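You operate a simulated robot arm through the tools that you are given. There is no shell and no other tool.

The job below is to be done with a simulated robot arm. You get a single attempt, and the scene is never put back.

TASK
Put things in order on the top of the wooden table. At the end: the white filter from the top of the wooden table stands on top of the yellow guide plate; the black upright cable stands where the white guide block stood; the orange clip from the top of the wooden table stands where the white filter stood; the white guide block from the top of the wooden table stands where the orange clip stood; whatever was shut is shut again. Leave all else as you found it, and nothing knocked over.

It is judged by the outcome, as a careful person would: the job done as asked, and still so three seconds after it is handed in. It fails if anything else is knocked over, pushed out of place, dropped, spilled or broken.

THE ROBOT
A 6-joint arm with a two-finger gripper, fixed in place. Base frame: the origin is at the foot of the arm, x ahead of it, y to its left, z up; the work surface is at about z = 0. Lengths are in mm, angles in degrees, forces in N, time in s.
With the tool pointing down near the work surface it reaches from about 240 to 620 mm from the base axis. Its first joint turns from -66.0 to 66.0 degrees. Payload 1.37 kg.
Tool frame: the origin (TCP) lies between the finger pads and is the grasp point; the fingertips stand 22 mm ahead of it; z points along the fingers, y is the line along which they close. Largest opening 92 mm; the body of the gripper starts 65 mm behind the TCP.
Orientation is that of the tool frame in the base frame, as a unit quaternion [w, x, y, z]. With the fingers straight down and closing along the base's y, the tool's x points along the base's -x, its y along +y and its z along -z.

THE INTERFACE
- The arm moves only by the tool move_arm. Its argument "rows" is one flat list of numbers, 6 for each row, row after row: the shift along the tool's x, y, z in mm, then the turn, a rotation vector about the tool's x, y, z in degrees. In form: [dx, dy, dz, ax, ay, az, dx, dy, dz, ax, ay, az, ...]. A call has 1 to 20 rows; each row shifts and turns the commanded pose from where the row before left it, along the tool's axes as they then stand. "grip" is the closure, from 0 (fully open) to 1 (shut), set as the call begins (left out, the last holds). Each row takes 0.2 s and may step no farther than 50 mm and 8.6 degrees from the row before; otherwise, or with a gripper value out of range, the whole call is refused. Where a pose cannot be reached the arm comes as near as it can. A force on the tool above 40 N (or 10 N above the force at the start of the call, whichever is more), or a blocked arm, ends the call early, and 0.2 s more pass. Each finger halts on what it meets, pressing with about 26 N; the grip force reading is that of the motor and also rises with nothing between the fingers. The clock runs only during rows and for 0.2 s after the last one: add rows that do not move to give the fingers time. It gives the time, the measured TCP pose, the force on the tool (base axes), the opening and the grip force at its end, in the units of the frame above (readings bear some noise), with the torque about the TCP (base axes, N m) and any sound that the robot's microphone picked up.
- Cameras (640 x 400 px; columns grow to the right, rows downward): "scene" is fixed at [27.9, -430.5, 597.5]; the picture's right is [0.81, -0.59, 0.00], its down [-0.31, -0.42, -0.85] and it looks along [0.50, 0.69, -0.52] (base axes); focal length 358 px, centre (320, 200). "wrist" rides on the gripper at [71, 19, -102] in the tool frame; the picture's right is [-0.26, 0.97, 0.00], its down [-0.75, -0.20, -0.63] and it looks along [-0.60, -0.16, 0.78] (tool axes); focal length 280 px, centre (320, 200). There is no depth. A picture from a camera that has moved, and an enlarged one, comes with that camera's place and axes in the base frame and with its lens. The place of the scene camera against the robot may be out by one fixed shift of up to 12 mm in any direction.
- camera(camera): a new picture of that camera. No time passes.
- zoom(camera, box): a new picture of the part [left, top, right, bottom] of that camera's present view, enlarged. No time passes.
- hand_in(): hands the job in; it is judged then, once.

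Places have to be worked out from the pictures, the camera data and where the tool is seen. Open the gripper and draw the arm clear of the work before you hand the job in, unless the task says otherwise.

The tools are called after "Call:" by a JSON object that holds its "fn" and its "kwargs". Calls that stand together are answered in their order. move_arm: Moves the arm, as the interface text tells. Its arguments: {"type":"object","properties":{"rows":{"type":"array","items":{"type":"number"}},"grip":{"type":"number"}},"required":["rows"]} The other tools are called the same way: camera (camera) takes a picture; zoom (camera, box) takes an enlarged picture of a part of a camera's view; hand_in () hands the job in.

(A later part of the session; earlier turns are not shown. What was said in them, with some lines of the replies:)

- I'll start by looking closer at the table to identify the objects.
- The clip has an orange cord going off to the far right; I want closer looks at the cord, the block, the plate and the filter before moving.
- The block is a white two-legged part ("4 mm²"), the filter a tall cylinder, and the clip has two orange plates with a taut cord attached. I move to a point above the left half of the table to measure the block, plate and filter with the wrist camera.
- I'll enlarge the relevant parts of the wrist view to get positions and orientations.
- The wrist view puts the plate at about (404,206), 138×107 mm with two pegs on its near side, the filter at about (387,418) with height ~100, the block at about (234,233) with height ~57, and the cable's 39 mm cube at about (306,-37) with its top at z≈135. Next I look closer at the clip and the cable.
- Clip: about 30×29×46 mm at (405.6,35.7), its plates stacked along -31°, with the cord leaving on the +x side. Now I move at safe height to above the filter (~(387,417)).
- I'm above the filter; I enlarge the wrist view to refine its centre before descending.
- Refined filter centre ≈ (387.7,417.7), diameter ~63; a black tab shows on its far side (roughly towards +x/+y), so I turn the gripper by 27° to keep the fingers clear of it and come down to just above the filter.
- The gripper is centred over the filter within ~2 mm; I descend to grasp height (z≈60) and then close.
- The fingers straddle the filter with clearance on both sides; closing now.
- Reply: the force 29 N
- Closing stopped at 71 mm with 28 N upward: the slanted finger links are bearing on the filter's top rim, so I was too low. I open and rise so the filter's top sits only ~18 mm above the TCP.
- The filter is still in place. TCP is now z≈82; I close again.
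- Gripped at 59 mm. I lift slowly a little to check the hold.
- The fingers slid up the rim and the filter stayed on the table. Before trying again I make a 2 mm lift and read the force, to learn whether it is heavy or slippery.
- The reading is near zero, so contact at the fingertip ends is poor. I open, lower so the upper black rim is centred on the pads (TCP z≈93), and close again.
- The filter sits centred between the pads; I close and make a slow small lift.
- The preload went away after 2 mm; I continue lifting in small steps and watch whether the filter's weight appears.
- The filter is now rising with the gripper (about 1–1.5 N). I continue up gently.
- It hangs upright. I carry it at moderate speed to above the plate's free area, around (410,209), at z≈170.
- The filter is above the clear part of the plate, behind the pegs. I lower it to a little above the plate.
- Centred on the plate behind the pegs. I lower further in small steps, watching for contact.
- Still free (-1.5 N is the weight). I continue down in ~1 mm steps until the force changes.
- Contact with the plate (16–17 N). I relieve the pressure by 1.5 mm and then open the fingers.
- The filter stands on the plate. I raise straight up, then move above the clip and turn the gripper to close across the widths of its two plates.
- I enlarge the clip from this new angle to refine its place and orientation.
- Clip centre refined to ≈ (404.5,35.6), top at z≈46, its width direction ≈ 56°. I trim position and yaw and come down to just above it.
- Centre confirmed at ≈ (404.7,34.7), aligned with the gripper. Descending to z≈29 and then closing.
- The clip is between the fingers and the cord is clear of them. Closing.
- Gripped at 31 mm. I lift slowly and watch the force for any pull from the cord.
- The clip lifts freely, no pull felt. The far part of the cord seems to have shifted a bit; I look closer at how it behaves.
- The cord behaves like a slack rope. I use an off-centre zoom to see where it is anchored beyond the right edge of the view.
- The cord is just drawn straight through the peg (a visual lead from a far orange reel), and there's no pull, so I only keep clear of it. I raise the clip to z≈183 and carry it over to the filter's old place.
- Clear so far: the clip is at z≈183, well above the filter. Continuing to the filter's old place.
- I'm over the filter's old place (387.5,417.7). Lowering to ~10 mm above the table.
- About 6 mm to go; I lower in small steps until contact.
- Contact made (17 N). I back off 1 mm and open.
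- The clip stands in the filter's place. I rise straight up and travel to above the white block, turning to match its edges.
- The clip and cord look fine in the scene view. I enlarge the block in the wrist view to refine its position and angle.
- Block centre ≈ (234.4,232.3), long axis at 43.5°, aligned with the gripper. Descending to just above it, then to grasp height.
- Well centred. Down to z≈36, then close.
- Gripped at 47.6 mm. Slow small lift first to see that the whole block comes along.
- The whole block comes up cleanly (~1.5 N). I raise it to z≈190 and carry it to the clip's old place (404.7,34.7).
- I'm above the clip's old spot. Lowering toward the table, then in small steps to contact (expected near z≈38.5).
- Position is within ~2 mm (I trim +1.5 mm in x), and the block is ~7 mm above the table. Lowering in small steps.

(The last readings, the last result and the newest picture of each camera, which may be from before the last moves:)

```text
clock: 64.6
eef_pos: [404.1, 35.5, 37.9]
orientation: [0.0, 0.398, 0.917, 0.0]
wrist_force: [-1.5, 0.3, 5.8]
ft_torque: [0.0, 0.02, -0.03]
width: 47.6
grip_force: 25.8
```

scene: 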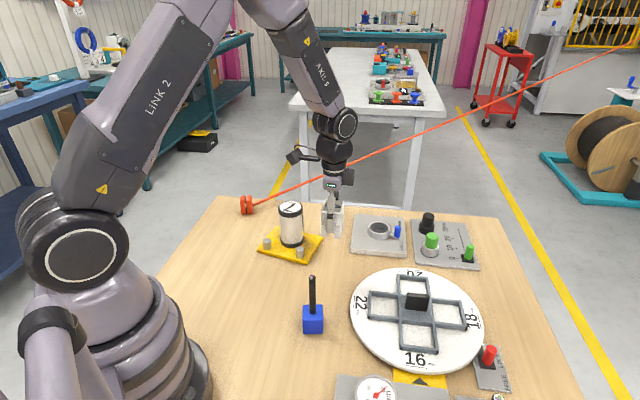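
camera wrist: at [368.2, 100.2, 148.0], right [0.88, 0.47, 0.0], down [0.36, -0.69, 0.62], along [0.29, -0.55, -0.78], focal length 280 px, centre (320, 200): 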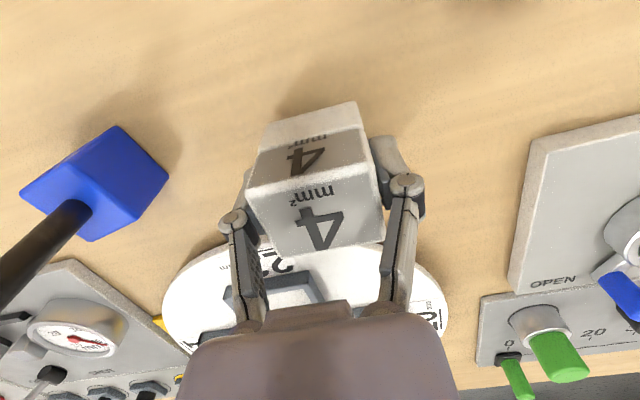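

Contact at 5.8 N. Opening the fingers here (clear of turntable and cable).

Call:
{"fn": "move_arm", "kwargs": {"rows": [0, 0, 0, 0, 0, 0, 0, 0, 0, 0, 0, 0, 0, 0, 0, 0, 0, 0, 0, 0, 0, 0, 0, 0, 0, 0, 0, 0, 0, 0], "grip": 0}}

Call:
{"fn": "camera", "kwargs": {"camera": "wrist"}}

Call:
{"fn": "zoom", "kwargs": {"camera": "scene", "box": [280, 210, 400, 310]}}

```text
clock: 65.8
eef_pos: [405.3, 36.7, 39.2]
orientation: [0.0, 0.399, 0.917, -0.001]
wrist_force: [-0.2, 0.1, -0.7]
ft_torque: [0.01, 0.02, -0.02]
width: 92.0
grip_force: 0.1
```

```text
taken
camera wrist: at [370.7, 99.9, 140.1], right [0.88, 0.47, 0.0], down [0.36, -0.69, 0.62], along [0.29, -0.55, -0.78], focal length 280 px, centre (320, 200)
```

wrist: 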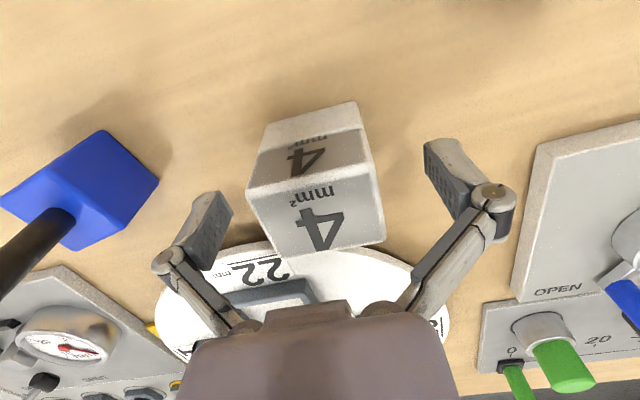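

```text
4.00 times, centred on (340, 260) of scene
camera zoom: at [27.9, -430.5, 597.5], right [0.81, -0.59, 0.0], down [-0.31, -0.42, -0.85], along [0.5, 0.69, -0.52], focal length 1432 px, centre (240, -40)
```

zoom: 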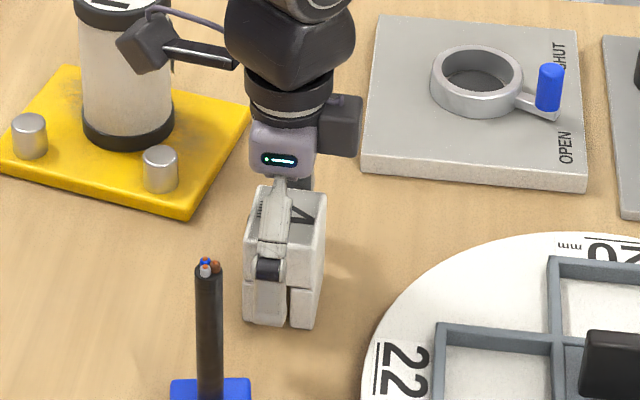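

The block stands at the clip's spot. Rising straight up and moving above the cable to inspect it.

Call:
{"fn": "move_arm", "kwargs": {"rows": [0, 0, -15, 0, 0, 0, 0, 0, -40, 0, 0, 0, 0, 0, -45, 0, 0, 0, 0, 0, -45, 0, 0, 0, 0, 0, -45, 0, 0, 0, 0, 0, -10, 0, 0, 0, 3.6, -30.4, 0, 0, 0, 0, 3.6, -30.4, 0, 0, 0, 0, 3.6, -30.4, 0, 0, 0, 0, 3.6, -30.4, 0, 0, 0, 0, 0, 0, 0, 0, 0, 0, 0, 0, 0, 0, 0, 0]}}

Call:
{"fn": "camera", "kwargs": {"camera": "wrist"}}

Call:
{"fn": "camera", "kwargs": {"camera": "scene"}}

```text
clock: 68.4
eef_pos: [305.0, -36.5, 239.0]
orientation: [0.0, 0.399, 0.917, 0.0]
wrist_force: [0.5, 0.2, -0.4]
ft_torque: [0.02, 0.01, -0.01]
width: 92.0
grip_force: 0.1
```

```text
taken
camera wrist: at [271.1, 27.2, 340.7], right [0.88, 0.47, 0.0], down [0.36, -0.69, 0.62], along [0.29, -0.55, -0.78], focal length 280 px, centre (320, 200)
```

wrist: 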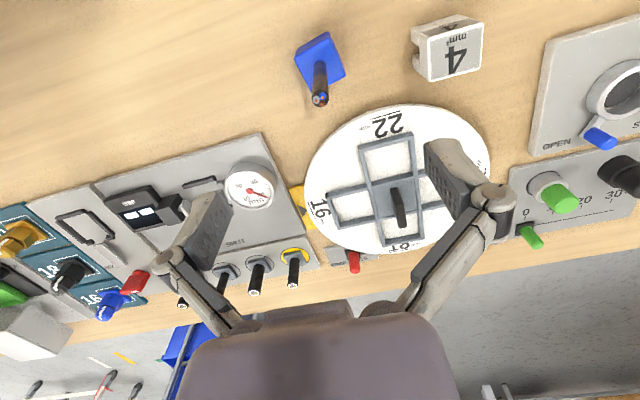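

```text
taken
```

scene: 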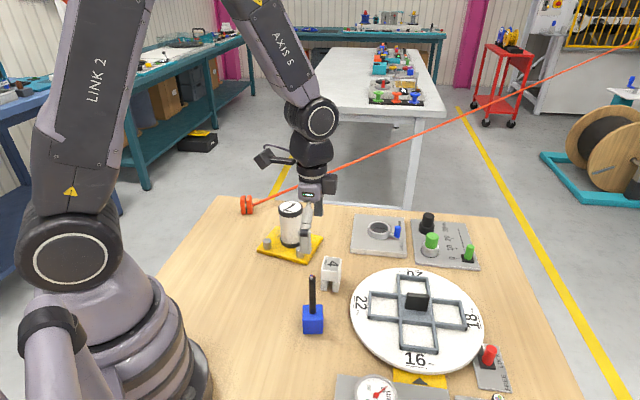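

Call:
{"fn": "zoom", "kwargs": {"camera": "wrist", "box": [270, 20, 380, 120]}}

Call:
{"fn": "zoom", "kwargs": {"camera": "wrist", "box": [400, 5, 500, 90]}}

Call:
{"fn": "zoom", "kwargs": {"camera": "scene", "box": [280, 245, 370, 345]}}

```text
4.00 times, centred on (325, 70) of wrist
camera zoom: at [271.1, 27.2, 340.7], right [0.88, 0.47, 0.0], down [0.36, -0.69, 0.62], along [0.29, -0.55, -0.78], focal length 1122 px, centre (300, 720)
```

zoom: 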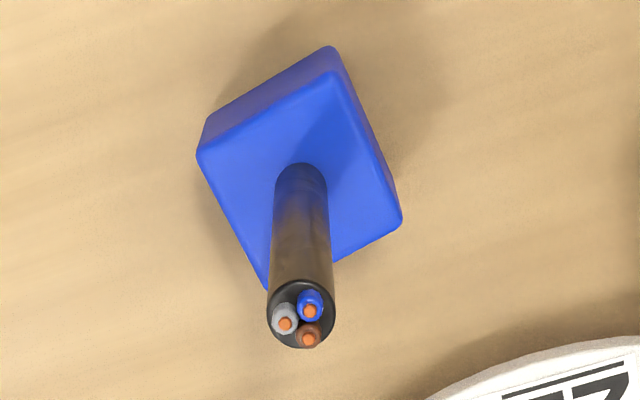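

```text
4.71 times, centred on (450, 48) of wrist
camera zoom: at [271.1, 27.2, 340.7], right [0.88, 0.47, 0.0], down [0.36, -0.69, 0.62], along [0.29, -0.55, -0.78], focal length 1320 px, centre (-292, 918)
```

zoom: 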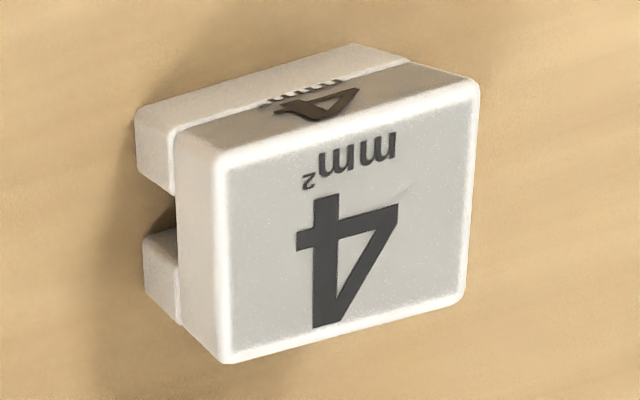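

```text
4.00 times, centred on (325, 295) of scene
camera zoom: at [27.8, -430.5, 597.5], right [0.81, -0.59, 0.0], down [-0.31, -0.42, -0.85], along [0.5, 0.69, -0.52], focal length 1432 px, centre (300, -180)
```

zoom: 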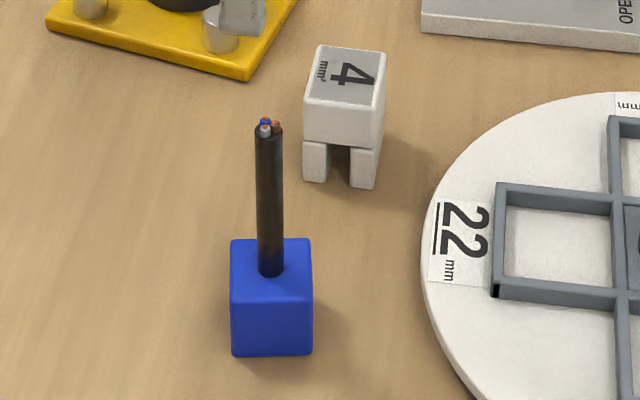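

Cable centre ≈ (304.3,-34.8), dia ~12 mm, top at z≈135, standing in a blue cube. I plan to hold the cable itself near the top (the palm leaves no room to reach the cube). First down to z≈165 to re-check alignment.

Call:
{"fn": "move_arm", "kwargs": {"rows": [2.5, 0.7, 20, 0, 0, 0, 0, 0, 30, 0, 0, 0, 0, 0, 24, 0, 0, 0, 0, 0, 0, 0, 0, 0, 0, 0, 0, 0, 0, 0]}}

Call:
{"fn": "zoom", "kwargs": {"camera": "wrist", "box": [230, 40, 410, 200]}}

Call:
{"fn": "camera", "kwargs": {"camera": "wrist"}}

```text
clock: 69.6
eef_pos: [305.7, -34.8, 165.5]
orientation: [0.001, 0.399, 0.917, 0.0]
wrist_force: [0.2, 0.6, 0.2]
ft_torque: [0.0, 0.0, -0.04]
width: 91.9
grip_force: 0.1
```

```text
2.50 times, centred on (320, 120) of wrist
camera zoom: at [272.2, 30.4, 267.9], right [0.88, 0.47, 0.0], down [0.36, -0.69, 0.62], along [0.29, -0.55, -0.78], focal length 701 px, centre (320, 400)
```

zoom: 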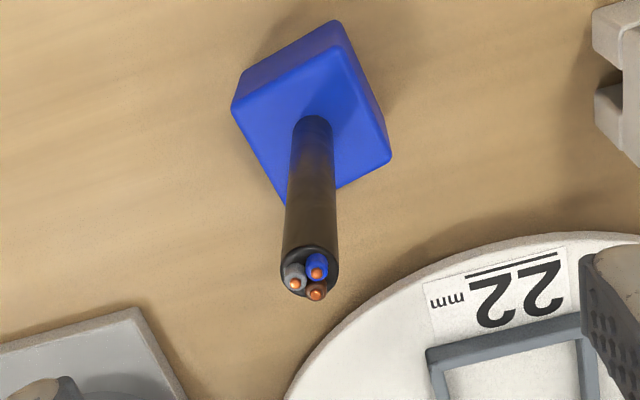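

```text
taken
camera wrist: at [272.2, 30.4, 267.9], right [0.88, 0.47, 0.0], down [0.36, -0.69, 0.62], along [0.29, -0.55, -0.78], focal length 280 px, centre (320, 200)
```

wrist: 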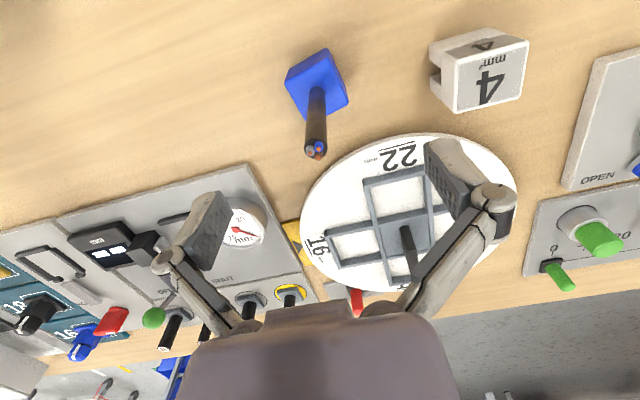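

The cable is ~2 mm off my axis; I trim that, descend to z≈108, and half-close to check centring before gripping.

Call:
{"fn": "move_arm", "kwargs": {"rows": [1.4, -1.9, 15, 0, 0, 0, 0, 0, 22, 0, 0, 0, 0, 0, 20, 0, 0, 0, 0, 0, 0, 0, 0, 0]}}

Call:
{"fn": "move_arm", "kwargs": {"rows": [0, 0, 0, 0, 0, 0, 0, 0, 0, 0, 0, 0, 0, 0, 0, 0, 0, 0, 0, 0, 0, 0, 0, 0, 0, 0, 0, 0, 0, 0], "grip": 0.65}}

Call:
{"fn": "zoom", "kwargs": {"camera": "wrist", "box": [210, 80, 430, 260]}}

Call:
{"fn": "zoom", "kwargs": {"camera": "scene", "box": [260, 230, 360, 340]}}

```text
clock: 70.6
eef_pos: [302.6, -35.0, 107.7]
orientation: [0.0, 0.399, 0.917, 0.0]
wrist_force: [-0.8, -0.4, 0.3]
ft_torque: [0.02, 0.01, 0.02]
width: 92.2
grip_force: 0.1
```

```text
clock: 71.8
eef_pos: [301.5, -35.8, 108.4]
orientation: [0.0, 0.399, 0.917, -0.001]
wrist_force: [0.2, 0.4, -0.5]
ft_torque: [-0.03, -0.02, 0.03]
width: 32.4
grip_force: 0.0
```

```text
2.22 times, centred on (320, 170) of wrist
camera zoom: at [268.2, 28.8, 210.1], right [0.88, 0.47, 0.0], down [0.36, -0.69, 0.62], along [0.29, -0.55, -0.78], focal length 623 px, centre (320, 267)
```

zoom: 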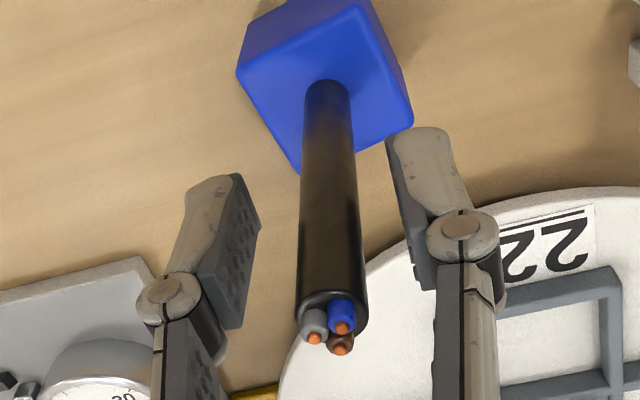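

```text
3.64 times, centred on (310, 285) of scene
camera zoom: at [27.9, -430.5, 597.5], right [0.81, -0.59, 0.0], down [-0.31, -0.42, -0.85], along [0.5, 0.69, -0.52], focal length 1302 px, centre (356, -109)
```

zoom: 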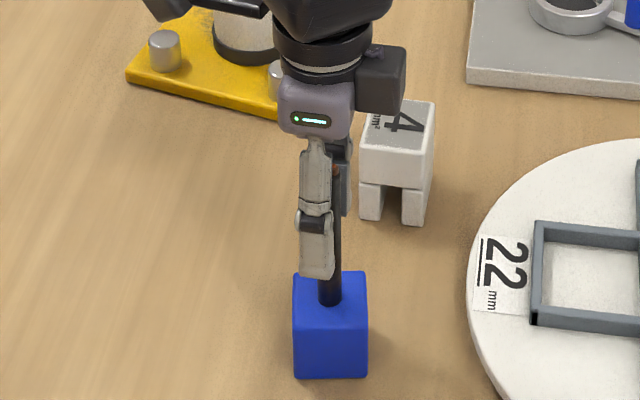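

Half-closed view shows the cable ~2.3 mm to the +y side of the tool; I trim by that and then close fully.

Call:
{"fn": "move_arm", "kwargs": {"rows": [0.2, 1.2, 0, 0, 0, 0, 0, 1.1, 0, 0, 0, 0, 0, 0, 0, 0, 0, 0]}}

Call:
{"fn": "zoom", "kwargs": {"camera": "wrist", "box": [210, 80, 430, 260]}}

```text
clock: 72.6
eef_pos: [303.5, -33.6, 108.3]
orientation: [0.0, 0.399, 0.917, 0.0]
wrist_force: [-0.6, -0.9, 0.0]
ft_torque: [0.01, 0.01, -0.01]
width: 32.4
grip_force: 0.0
```

```text
2.22 times, centred on (320, 170) of wrist
camera zoom: at [270.0, 31.1, 210.1], right [0.88, 0.47, 0.0], down [0.36, -0.69, 0.62], along [0.29, -0.55, -0.78], focal length 623 px, centre (320, 267)
```

zoom: 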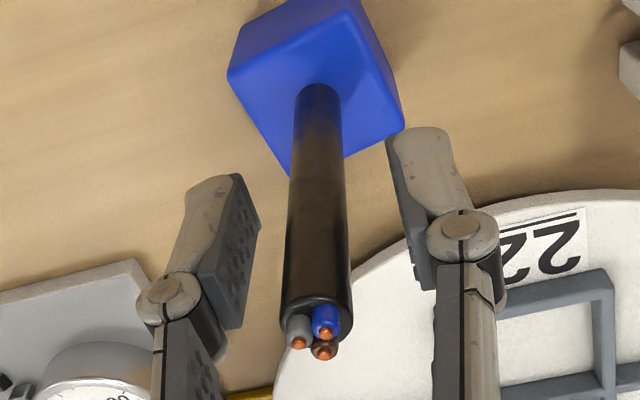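

Now centred. Closing on the cable.

Call:
{"fn": "move_arm", "kwargs": {"rows": [0, 0, 0, 0, 0, 0, 0, 0, 0, 0, 0, 0, 0, 0, 0, 0, 0, 0, 0, 0, 0, 0, 0, 0], "grip": 1}}

Call:
{"fn": "camera", "kwargs": {"camera": "wrist"}}

Call:
{"fn": "zoom", "kwargs": {"camera": "scene", "box": [260, 230, 360, 340]}}

```text
clock: 73.6
eef_pos: [304.7, -33.6, 107.7]
orientation: [-0.001, 0.399, 0.917, 0.0]
wrist_force: [0.7, -0.3, -0.2]
ft_torque: [0.0, 0.0, 0.03]
width: 12.5
grip_force: 25.9
```

```text
taken
camera wrist: at [269.9, 31.1, 210.0], right [0.88, 0.47, 0.0], down [0.36, -0.69, 0.62], along [0.29, -0.55, -0.78], focal length 280 px, centre (320, 200)
```

wrist: 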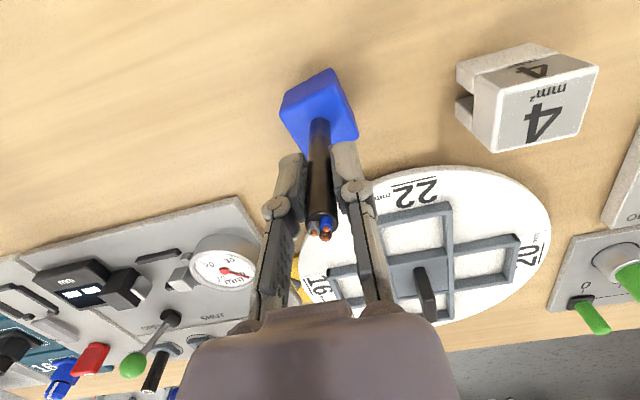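

```text
3.64 times, centred on (310, 285) of scene
camera zoom: at [27.9, -430.5, 597.5], right [0.81, -0.59, 0.0], down [-0.31, -0.42, -0.85], along [0.5, 0.69, -0.52], focal length 1302 px, centre (356, -109)
```

zoom: 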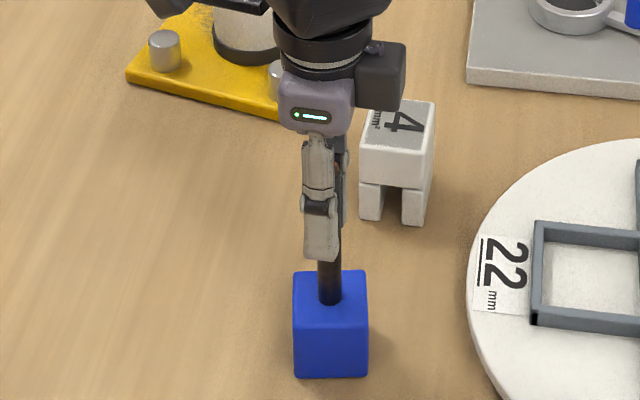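

Gripped at 12.5 mm with no side force. Slow lift to see whether cube and cable come together.

Call:
{"fn": "move_arm", "kwargs": {"rows": [0, 0, -1, 0, 0, 0, 0, 0, -1, 0, 0, 0, 0, 0, -2, 0, 0, 0, 0, 0, -2, 0, 0, 0, 0, 0, -2, 0, 0, 0, 0, 0, 0, 0, 0, 0]}}

Call:
{"fn": "zoom", "kwargs": {"camera": "scene", "box": [260, 230, 360, 340]}}

Call:
{"fn": "zoom", "kwargs": {"camera": "wrist", "box": [210, 50, 430, 260]}}

```text
clock: 75.0
eef_pos: [303.7, -33.3, 115.4]
orientation: [0.0, 0.399, 0.917, -0.001]
wrist_force: [-0.9, 0.0, -1.9]
ft_torque: [-0.02, -0.01, 0.01]
width: 12.3
grip_force: 26.2
```

```text
3.64 times, centred on (310, 285) of scene
camera zoom: at [27.9, -430.5, 597.5], right [0.81, -0.59, 0.0], down [-0.31, -0.42, -0.85], along [0.5, 0.69, -0.52], focal length 1302 px, centre (356, -109)
```

zoom: 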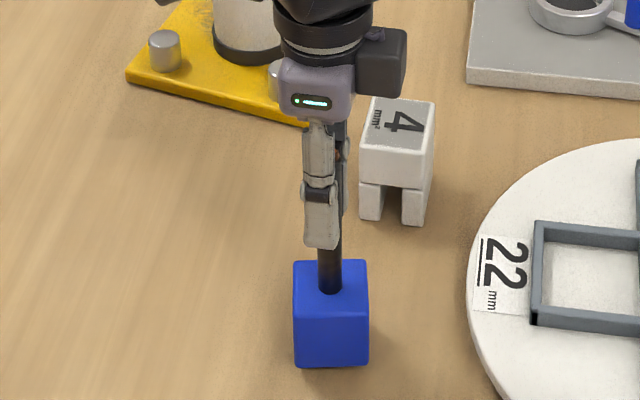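

```text
1.90 times, centred on (320, 155) of wrist
camera zoom: at [270.7, 31.8, 217.3], right [0.88, 0.47, 0.0], down [0.36, -0.69, 0.62], along [0.29, -0.55, -0.78], focal length 534 px, centre (320, 286)
```

zoom: 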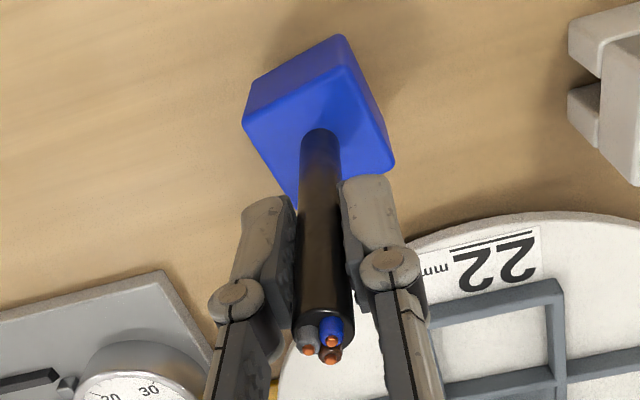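

Cube and cable lift together (~1.9 N). I raise to z≈225 and carry it smoothly to the block's old place (234.4,232.3).

Call:
{"fn": "move_arm", "kwargs": {"rows": [0, 0, -15, 0, 0, 0, 0, 0, -30, 0, 0, 0, 0, 0, -35, 0, 0, 0, 0, 0, -30, 0, 0, 0, 12.1, 6.5, 0, 0, 0, 0, 19.4, 10.4, 0, 0, 0, 0, 24.3, 13, 0, 0, 0, 0, 24.3, 13, 0, 0, 0, 0, 24.3, 13, 0, 0, 0, 0, 24.3, 13, 0, 0, 0, 0, 24.3, 13, 0, 0, 0, 0, 24.3, 13, 0, 0, 0, 0, 24.3, 13, 0, 0, 0, 0, 19.4, 10.4, 0, 0, 0, 0, 14.6, 7.8, 0, 0, 0, 0, 7.3, 4, 0, 0, 0, 0, 0, 0, 0, 0, 0, 0, 0, 0, 0, 0, 0, 0]}}

Call:
{"fn": "camera", "kwargs": {"camera": "scene"}}

Call:
{"fn": "camera", "kwargs": {"camera": "wrist"}}

```text
clock: 78.8
eef_pos: [232.4, 233.1, 224.2]
orientation: [-0.001, 0.399, 0.917, 0.0]
wrist_force: [0.2, -0.3, -3.1]
ft_torque: [0.01, 0.0, 0.0]
width: 12.1
grip_force: 26.3
```

```text
taken
```

scene: 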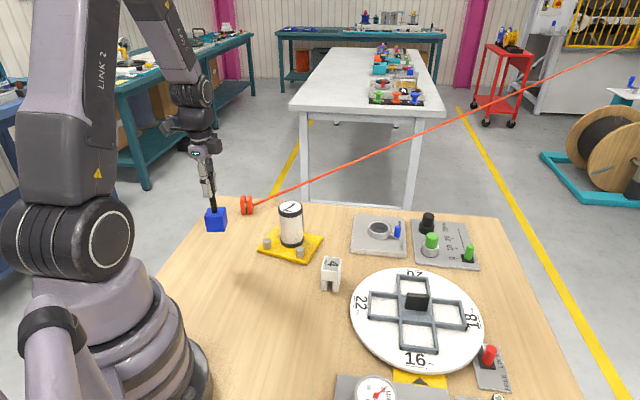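

```text
taken
camera wrist: at [199.0, 297.9, 327.1], right [0.88, 0.47, 0.0], down [0.36, -0.69, 0.62], along [0.29, -0.55, -0.78], focal length 280 px, centre (320, 200)
```

wrist: 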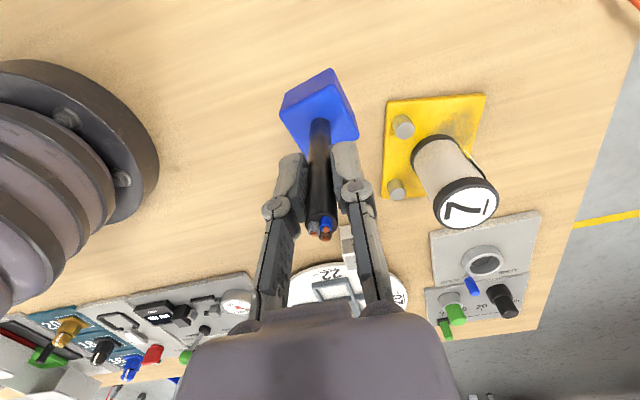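

Hanging straight, over the block's old place. Lowering to ~10 mm above the table.

Call:
{"fn": "move_arm", "kwargs": {"rows": [-1, 0.2, 20, 0, 0, 0, 0, 0, 30, 0, 0, 0, 0, 0, 30, 0, 0, 0, 0, 0, 18, 0, 0, 0, 0, 0, 8, 0, 0, 0, 0, 0, 0, 0, 0, 0]}}

Call:
{"fn": "zoom", "kwargs": {"camera": "scene", "box": [160, 180, 280, 300]}}

Call:
{"fn": "camera", "kwargs": {"camera": "wrist"}}

```text
clock: 80.2
eef_pos: [234.2, 234.2, 118.3]
orientation: [0.0, 0.399, 0.917, 0.0]
wrist_force: [-0.8, -1.1, -2.9]
ft_torque: [0.01, -0.01, -0.02]
width: 12.5
grip_force: 25.8
```

```text
3.33 times, centred on (220, 240) of scene
camera zoom: at [27.9, -430.5, 597.5], right [0.81, -0.59, 0.0], down [-0.31, -0.42, -0.85], along [0.5, 0.69, -0.52], focal length 1193 px, centre (653, 67)
```

zoom: 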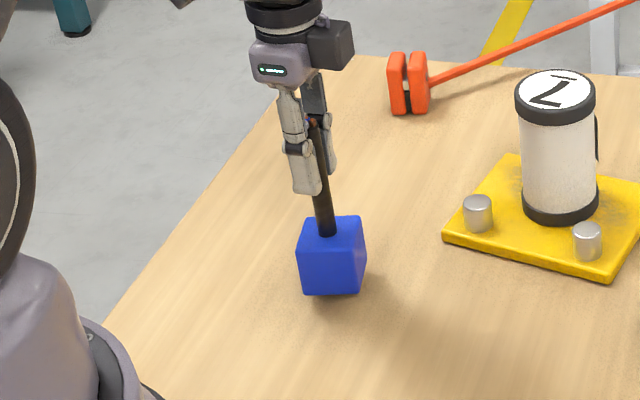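

```text
taken
camera wrist: at [200.6, 298.4, 220.2], right [0.88, 0.47, 0.0], down [0.36, -0.69, 0.62], along [0.29, -0.55, -0.78], focal length 280 px, centre (320, 200)
```

wrist: 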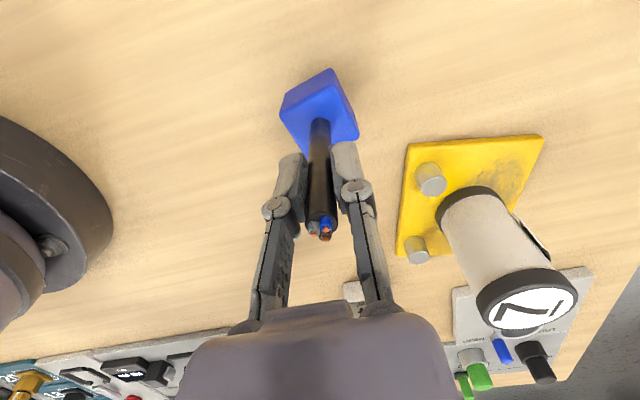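

About 10 mm up and within ~1.5 mm laterally; I trim slightly and lower in small steps to contact.

Call:
{"fn": "move_arm", "kwargs": {"rows": [-0.4, -1, 3, 0, 0, 0, 0, 0, 3, 0, 0, 0, 0, 0, 1.5, 0, 0, 0, 0, 0, 0, 0, 0, 0]}}

Call:
{"fn": "move_arm", "kwargs": {"rows": [0, 0, 1, 0, 0, 0, 0, 0, 0, 0, 0, 0]}}

Call:
{"fn": "move_arm", "kwargs": {"rows": [0, 0, 1, 0, 0, 0, 0, 0, 0, 0, 0, 0]}}

```text
clock: 81.2
eef_pos: [232.8, 231.9, 112.4]
orientation: [0.001, 0.399, 0.917, 0.001]
wrist_force: [-0.2, -0.7, -3.2]
ft_torque: [0.03, 0.03, 0.01]
width: 12.3
grip_force: 25.6
```

```text
clock: 81.8
eef_pos: [233.4, 232.2, 109.9]
orientation: [0.0, 0.398, 0.917, 0.0]
wrist_force: [-0.3, 0.1, -2.7]
ft_torque: [-0.01, 0.01, -0.01]
width: 12.0
grip_force: 25.8
```

```text
clock: 82.4
eef_pos: [234.1, 233.0, 110.4]
orientation: [0.0, 0.399, 0.917, -0.001]
wrist_force: [-0.3, -0.3, -3.4]
ft_torque: [0.03, 0.01, 0.02]
width: 12.3
grip_force: 25.6
```

Call:
{"fn": "move_arm", "kwargs": {"rows": [0, 0, 1, 0, 0, 0, 0, 0, 0, 0, 0, 0]}}

Call:
{"fn": "move_arm", "kwargs": {"rows": [0, 0, 0.7, 0, 0, 0, 0, 0, 0, 0, 0, 0]}}

Call:
{"fn": "move_arm", "kwargs": {"rows": [0, 0, 0.7, 0, 0, 0, 0, 0, 0, 0, 0, 0]}}

```text
clock: 83.0
eef_pos: [233.8, 232.7, 108.6]
orientation: [0.0, 0.398, 0.917, 0.0]
wrist_force: [-0.2, -0.5, -3.1]
ft_torque: [-0.01, 0.03, -0.02]
width: 12.6
grip_force: 25.6
```

```text
clock: 83.6
eef_pos: [234.1, 232.0, 108.1]
orientation: [0.0, 0.399, 0.917, 0.0]
wrist_force: [0.1, -0.7, 0.5]
ft_torque: [0.0, 0.01, -0.03]
width: 12.0
grip_force: 26.0
```

```text
clock: 84.2
eef_pos: [233.5, 232.1, 107.7]
orientation: [0.0, 0.399, 0.917, 0.001]
wrist_force: [-1.2, -4.0, 20.2]
ft_torque: [-0.07, 0.07, -0.03]
width: 12.4
grip_force: 25.6
```

Contact (20 N after the last step). I back off 0.7 mm, then open partway.

Call:
{"fn": "move_arm", "kwargs": {"rows": [0, 0, -0.7, 0, 0, 0, 0, 0, 0, 0, 0, 0]}}

Call:
{"fn": "move_arm", "kwargs": {"rows": [0, 0, 0, 0, 0, 0, 0, 0, 0, 0, 0, 0, 0, 0, 0, 0, 0, 0, 0, 0, 0, 0, 0, 0], "grip": 0.5}}

Call:
{"fn": "zoom", "kwargs": {"camera": "scene", "box": [160, 180, 280, 300]}}

Call:
{"fn": "zoom", "kwargs": {"camera": "wrist", "box": [210, 50, 430, 260]}}

```text
clock: 84.8
eef_pos: [234.1, 230.9, 107.1]
orientation: [0.0, 0.397, 0.918, -0.001]
wrist_force: [0.0, -0.8, -3.3]
ft_torque: [0.01, 0.0, -0.01]
width: 12.0
grip_force: 26.5
```

```text
clock: 85.8
eef_pos: [233.4, 231.7, 108.1]
orientation: [0.0, 0.399, 0.917, 0.0]
wrist_force: [0.0, -0.3, -0.2]
ft_torque: [-0.02, -0.02, -0.01]
width: 46.0
grip_force: 0.1
```

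```text
3.33 times, centred on (220, 240) of scene
camera zoom: at [27.9, -430.5, 597.5], right [0.81, -0.59, 0.0], down [-0.31, -0.42, -0.85], along [0.5, 0.69, -0.52], focal length 1193 px, centre (653, 67)
```

zoom: 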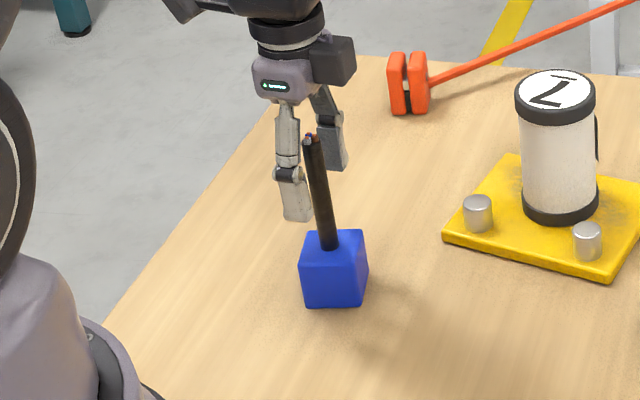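

```text
1.90 times, centred on (320, 155) of wrist
camera zoom: at [199.8, 296.3, 210.1], right [0.88, 0.47, 0.0], down [0.36, -0.69, 0.62], along [0.29, -0.55, -0.78], focal length 534 px, centre (320, 286)
```

zoom: 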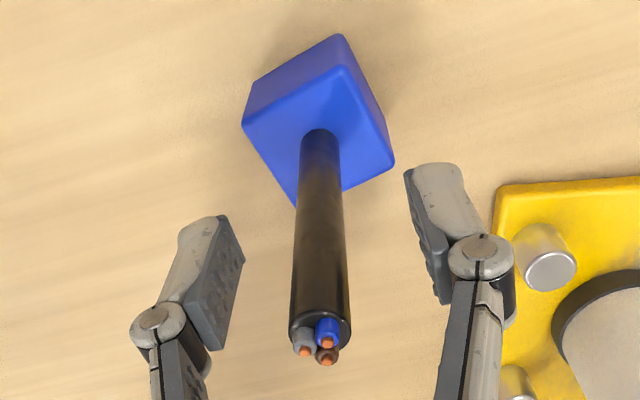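

The cable stands upright in the block's old place. I raise straight up, then open fully and draw the arm back clear of the work.

Call:
{"fn": "move_arm", "kwargs": {"rows": [0, 0, -10, 0, 0, 0, 0, 0, -25, 0, 0, 0, 0, 0, -40, 0, 0, 0, 0, 0, -45, 0, 0, 0, 0, 0, -45, 0, 0, 0, 0, 0, -20, 0, 0, 0, 0, 0, 0, 0, 0, 0]}}

Call:
{"fn": "camera", "kwargs": {"camera": "scene"}}

Call:
{"fn": "camera", "kwargs": {"camera": "wrist"}}

```text
clock: 87.4
eef_pos: [232.3, 230.7, 293.3]
orientation: [-0.001, 0.399, 0.917, 0.001]
wrist_force: [0.2, 0.2, -0.4]
ft_torque: [0.01, -0.01, 0.0]
width: 46.2
grip_force: 0.1
```

```text
taken
```

scene: 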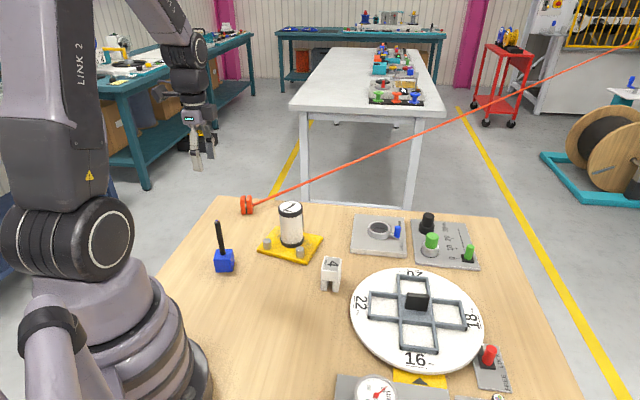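

```text
taken
camera wrist: at [199.0, 295.9, 395.0], right [0.88, 0.47, 0.0], down [0.36, -0.69, 0.62], along [0.29, -0.55, -0.78], focal length 280 px, centre (320, 200)
```

wrist: 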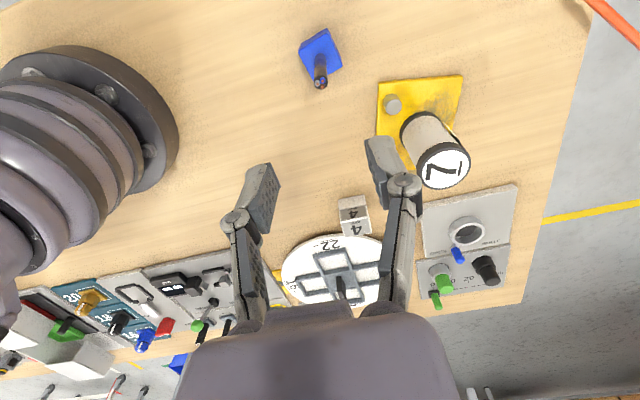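

All four moves appear done. I compare the final state with the first views via the same zooms while opening the gripper.

Call:
{"fn": "move_arm", "kwargs": {"rows": [0, 0, 0, 0, 0, 0, 0, 0, 0, 0, 0, 0, 0, 0, 0, 0, 0, 0, 0, 0, 0, 0, 0, 0], "grip": 0}}

Call:
{"fn": "zoom", "kwargs": {"camera": "scene", "box": [180, 160, 340, 260]}}

Call:
{"fn": "zoom", "kwargs": {"camera": "scene", "box": [320, 190, 520, 315]}}

Call:
{"fn": "zoom", "kwargs": {"camera": "scene", "box": [320, 275, 520, 400]}}

Call:
{"fn": "zoom", "kwargs": {"camera": "scene", "box": [260, 240, 420, 340]}}

```text
clock: 88.4
eef_pos: [234.9, 231.1, 292.2]
orientation: [0.0, 0.398, 0.917, 0.001]
wrist_force: [-0.2, 0.4, -0.2]
ft_torque: [-0.03, -0.01, -0.02]
width: 91.9
grip_force: 0.0
```

```text
4.00 times, centred on (260, 210) of scene
camera zoom: at [27.9, -430.5, 597.5], right [0.81, -0.59, 0.0], down [-0.31, -0.42, -0.85], along [0.5, 0.69, -0.52], focal length 1432 px, centre (560, 160)
```

zoom: 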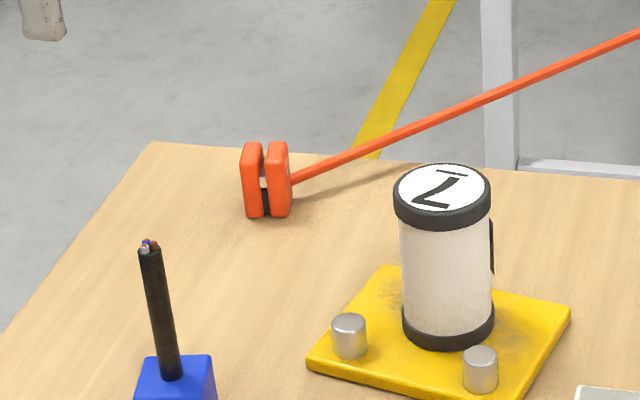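

```text
3.20 times, centred on (420, 252) of scene
camera zoom: at [27.9, -430.5, 597.5], right [0.81, -0.59, 0.0], down [-0.31, -0.42, -0.85], along [0.5, 0.69, -0.52], focal length 1146 px, centre (0, 32)
```

zoom: 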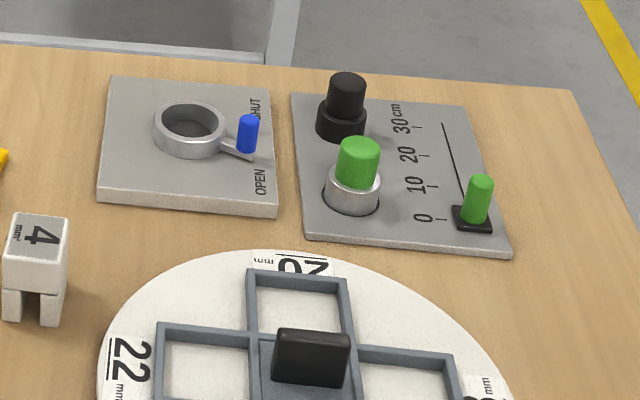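

```text
3.20 times, centred on (420, 338) of scene
camera zoom: at [27.9, -430.5, 597.5], right [0.81, -0.59, 0.0], down [-0.31, -0.42, -0.85], along [0.5, 0.69, -0.52], focal length 1146 px, centre (0, -240)
```

zoom: 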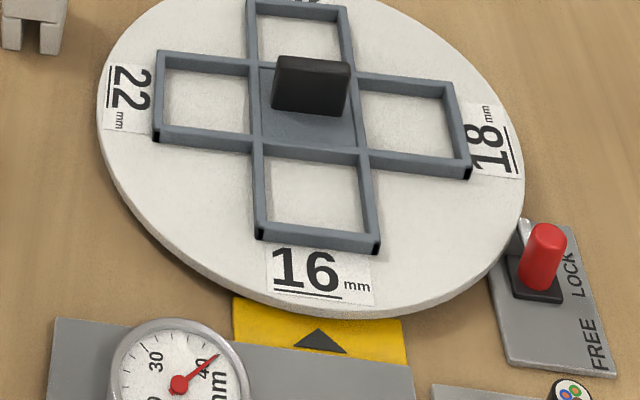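

```text
4.00 times, centred on (340, 290) of scene
camera zoom: at [27.9, -430.5, 597.5], right [0.81, -0.59, 0.0], down [-0.31, -0.42, -0.85], along [0.5, 0.69, -0.52], focal length 1432 px, centre (240, -160)
```

zoom: 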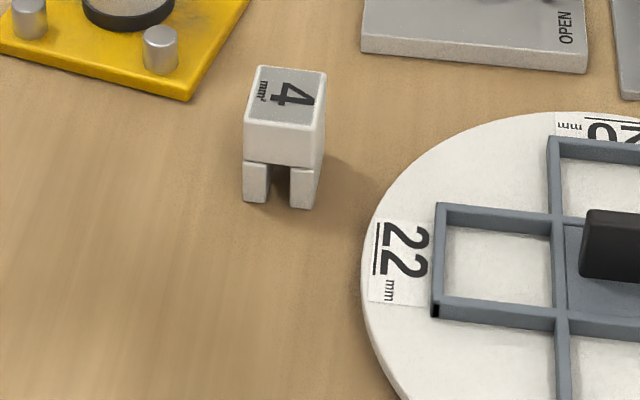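

Everything else matches the starting views (plate, valve, turntable, panels unmoved), and all four items stand where they should. I raise the open gripper a bit further clear before handing in.

Call:
{"fn": "move_arm", "kwargs": {"rows": [0, 0, -20, 0, 0, 0, 0, 0, -30, 0, 0, 0, 0, 0, -20, 0, 0, 0, 0, 0, 0, 0, 0, 0, 0, 0, 0, 0, 0, 0]}}

Call:
{"fn": "camera", "kwargs": {"camera": "scene"}}

```text
clock: 89.6
eef_pos: [233.3, 230.5, 362.8]
orientation: [0.0, 0.399, 0.917, 0.0]
wrist_force: [-0.6, -0.6, -0.5]
ft_torque: [-0.03, 0.02, 0.01]
width: 92.0
grip_force: 0.1
```

```text
taken
```

scene: 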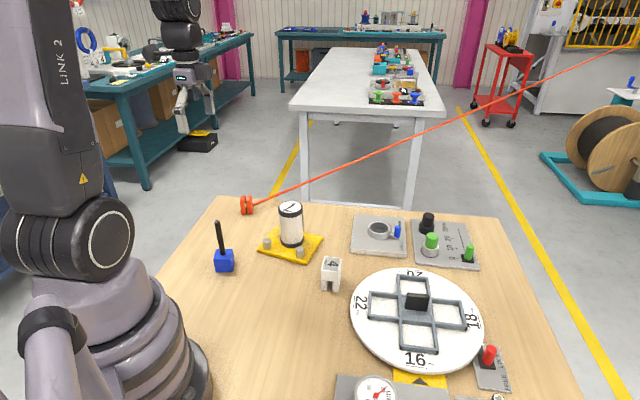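

The filter stands on the yellow plate, the clip in the filter's old place, the block in the clip's old place and the cable in the block's old place. The gripper is open and clear of the work, so I hand the job in.

Call:
{"fn": "hand_in", "kwargs": {}}

```text
The job is handed in.
```

The four items are rearranged as asked, and the job is handed in. I don't have the judge's result.

- **White filter:** it stands on the yellow guide plate, on the clear area behind the two pegs.
- **Orange clip:** it stands where the filter stood, within about 2 mm. Its orange cord follows it and crosses nothing else on the table.
- **White guide block:** it stands where the clip stood, within about 2 mm.
- **Black upright cable:** it stands upright, blue base included, where the block stood, also within about 2 mm.

The yellow plate, valve, turntable and panels that the final close-ups cover match the first views, and nothing was knocked over. I opened nothing, so nothing needed shutting again.

My first attempts to grip the filter failed. On the first, the finger links pressed on its top rim. On the second, the fingers slid up and the filter shifted by a few millimetres at most. I then gripped it at the rim and it lifted cleanly.
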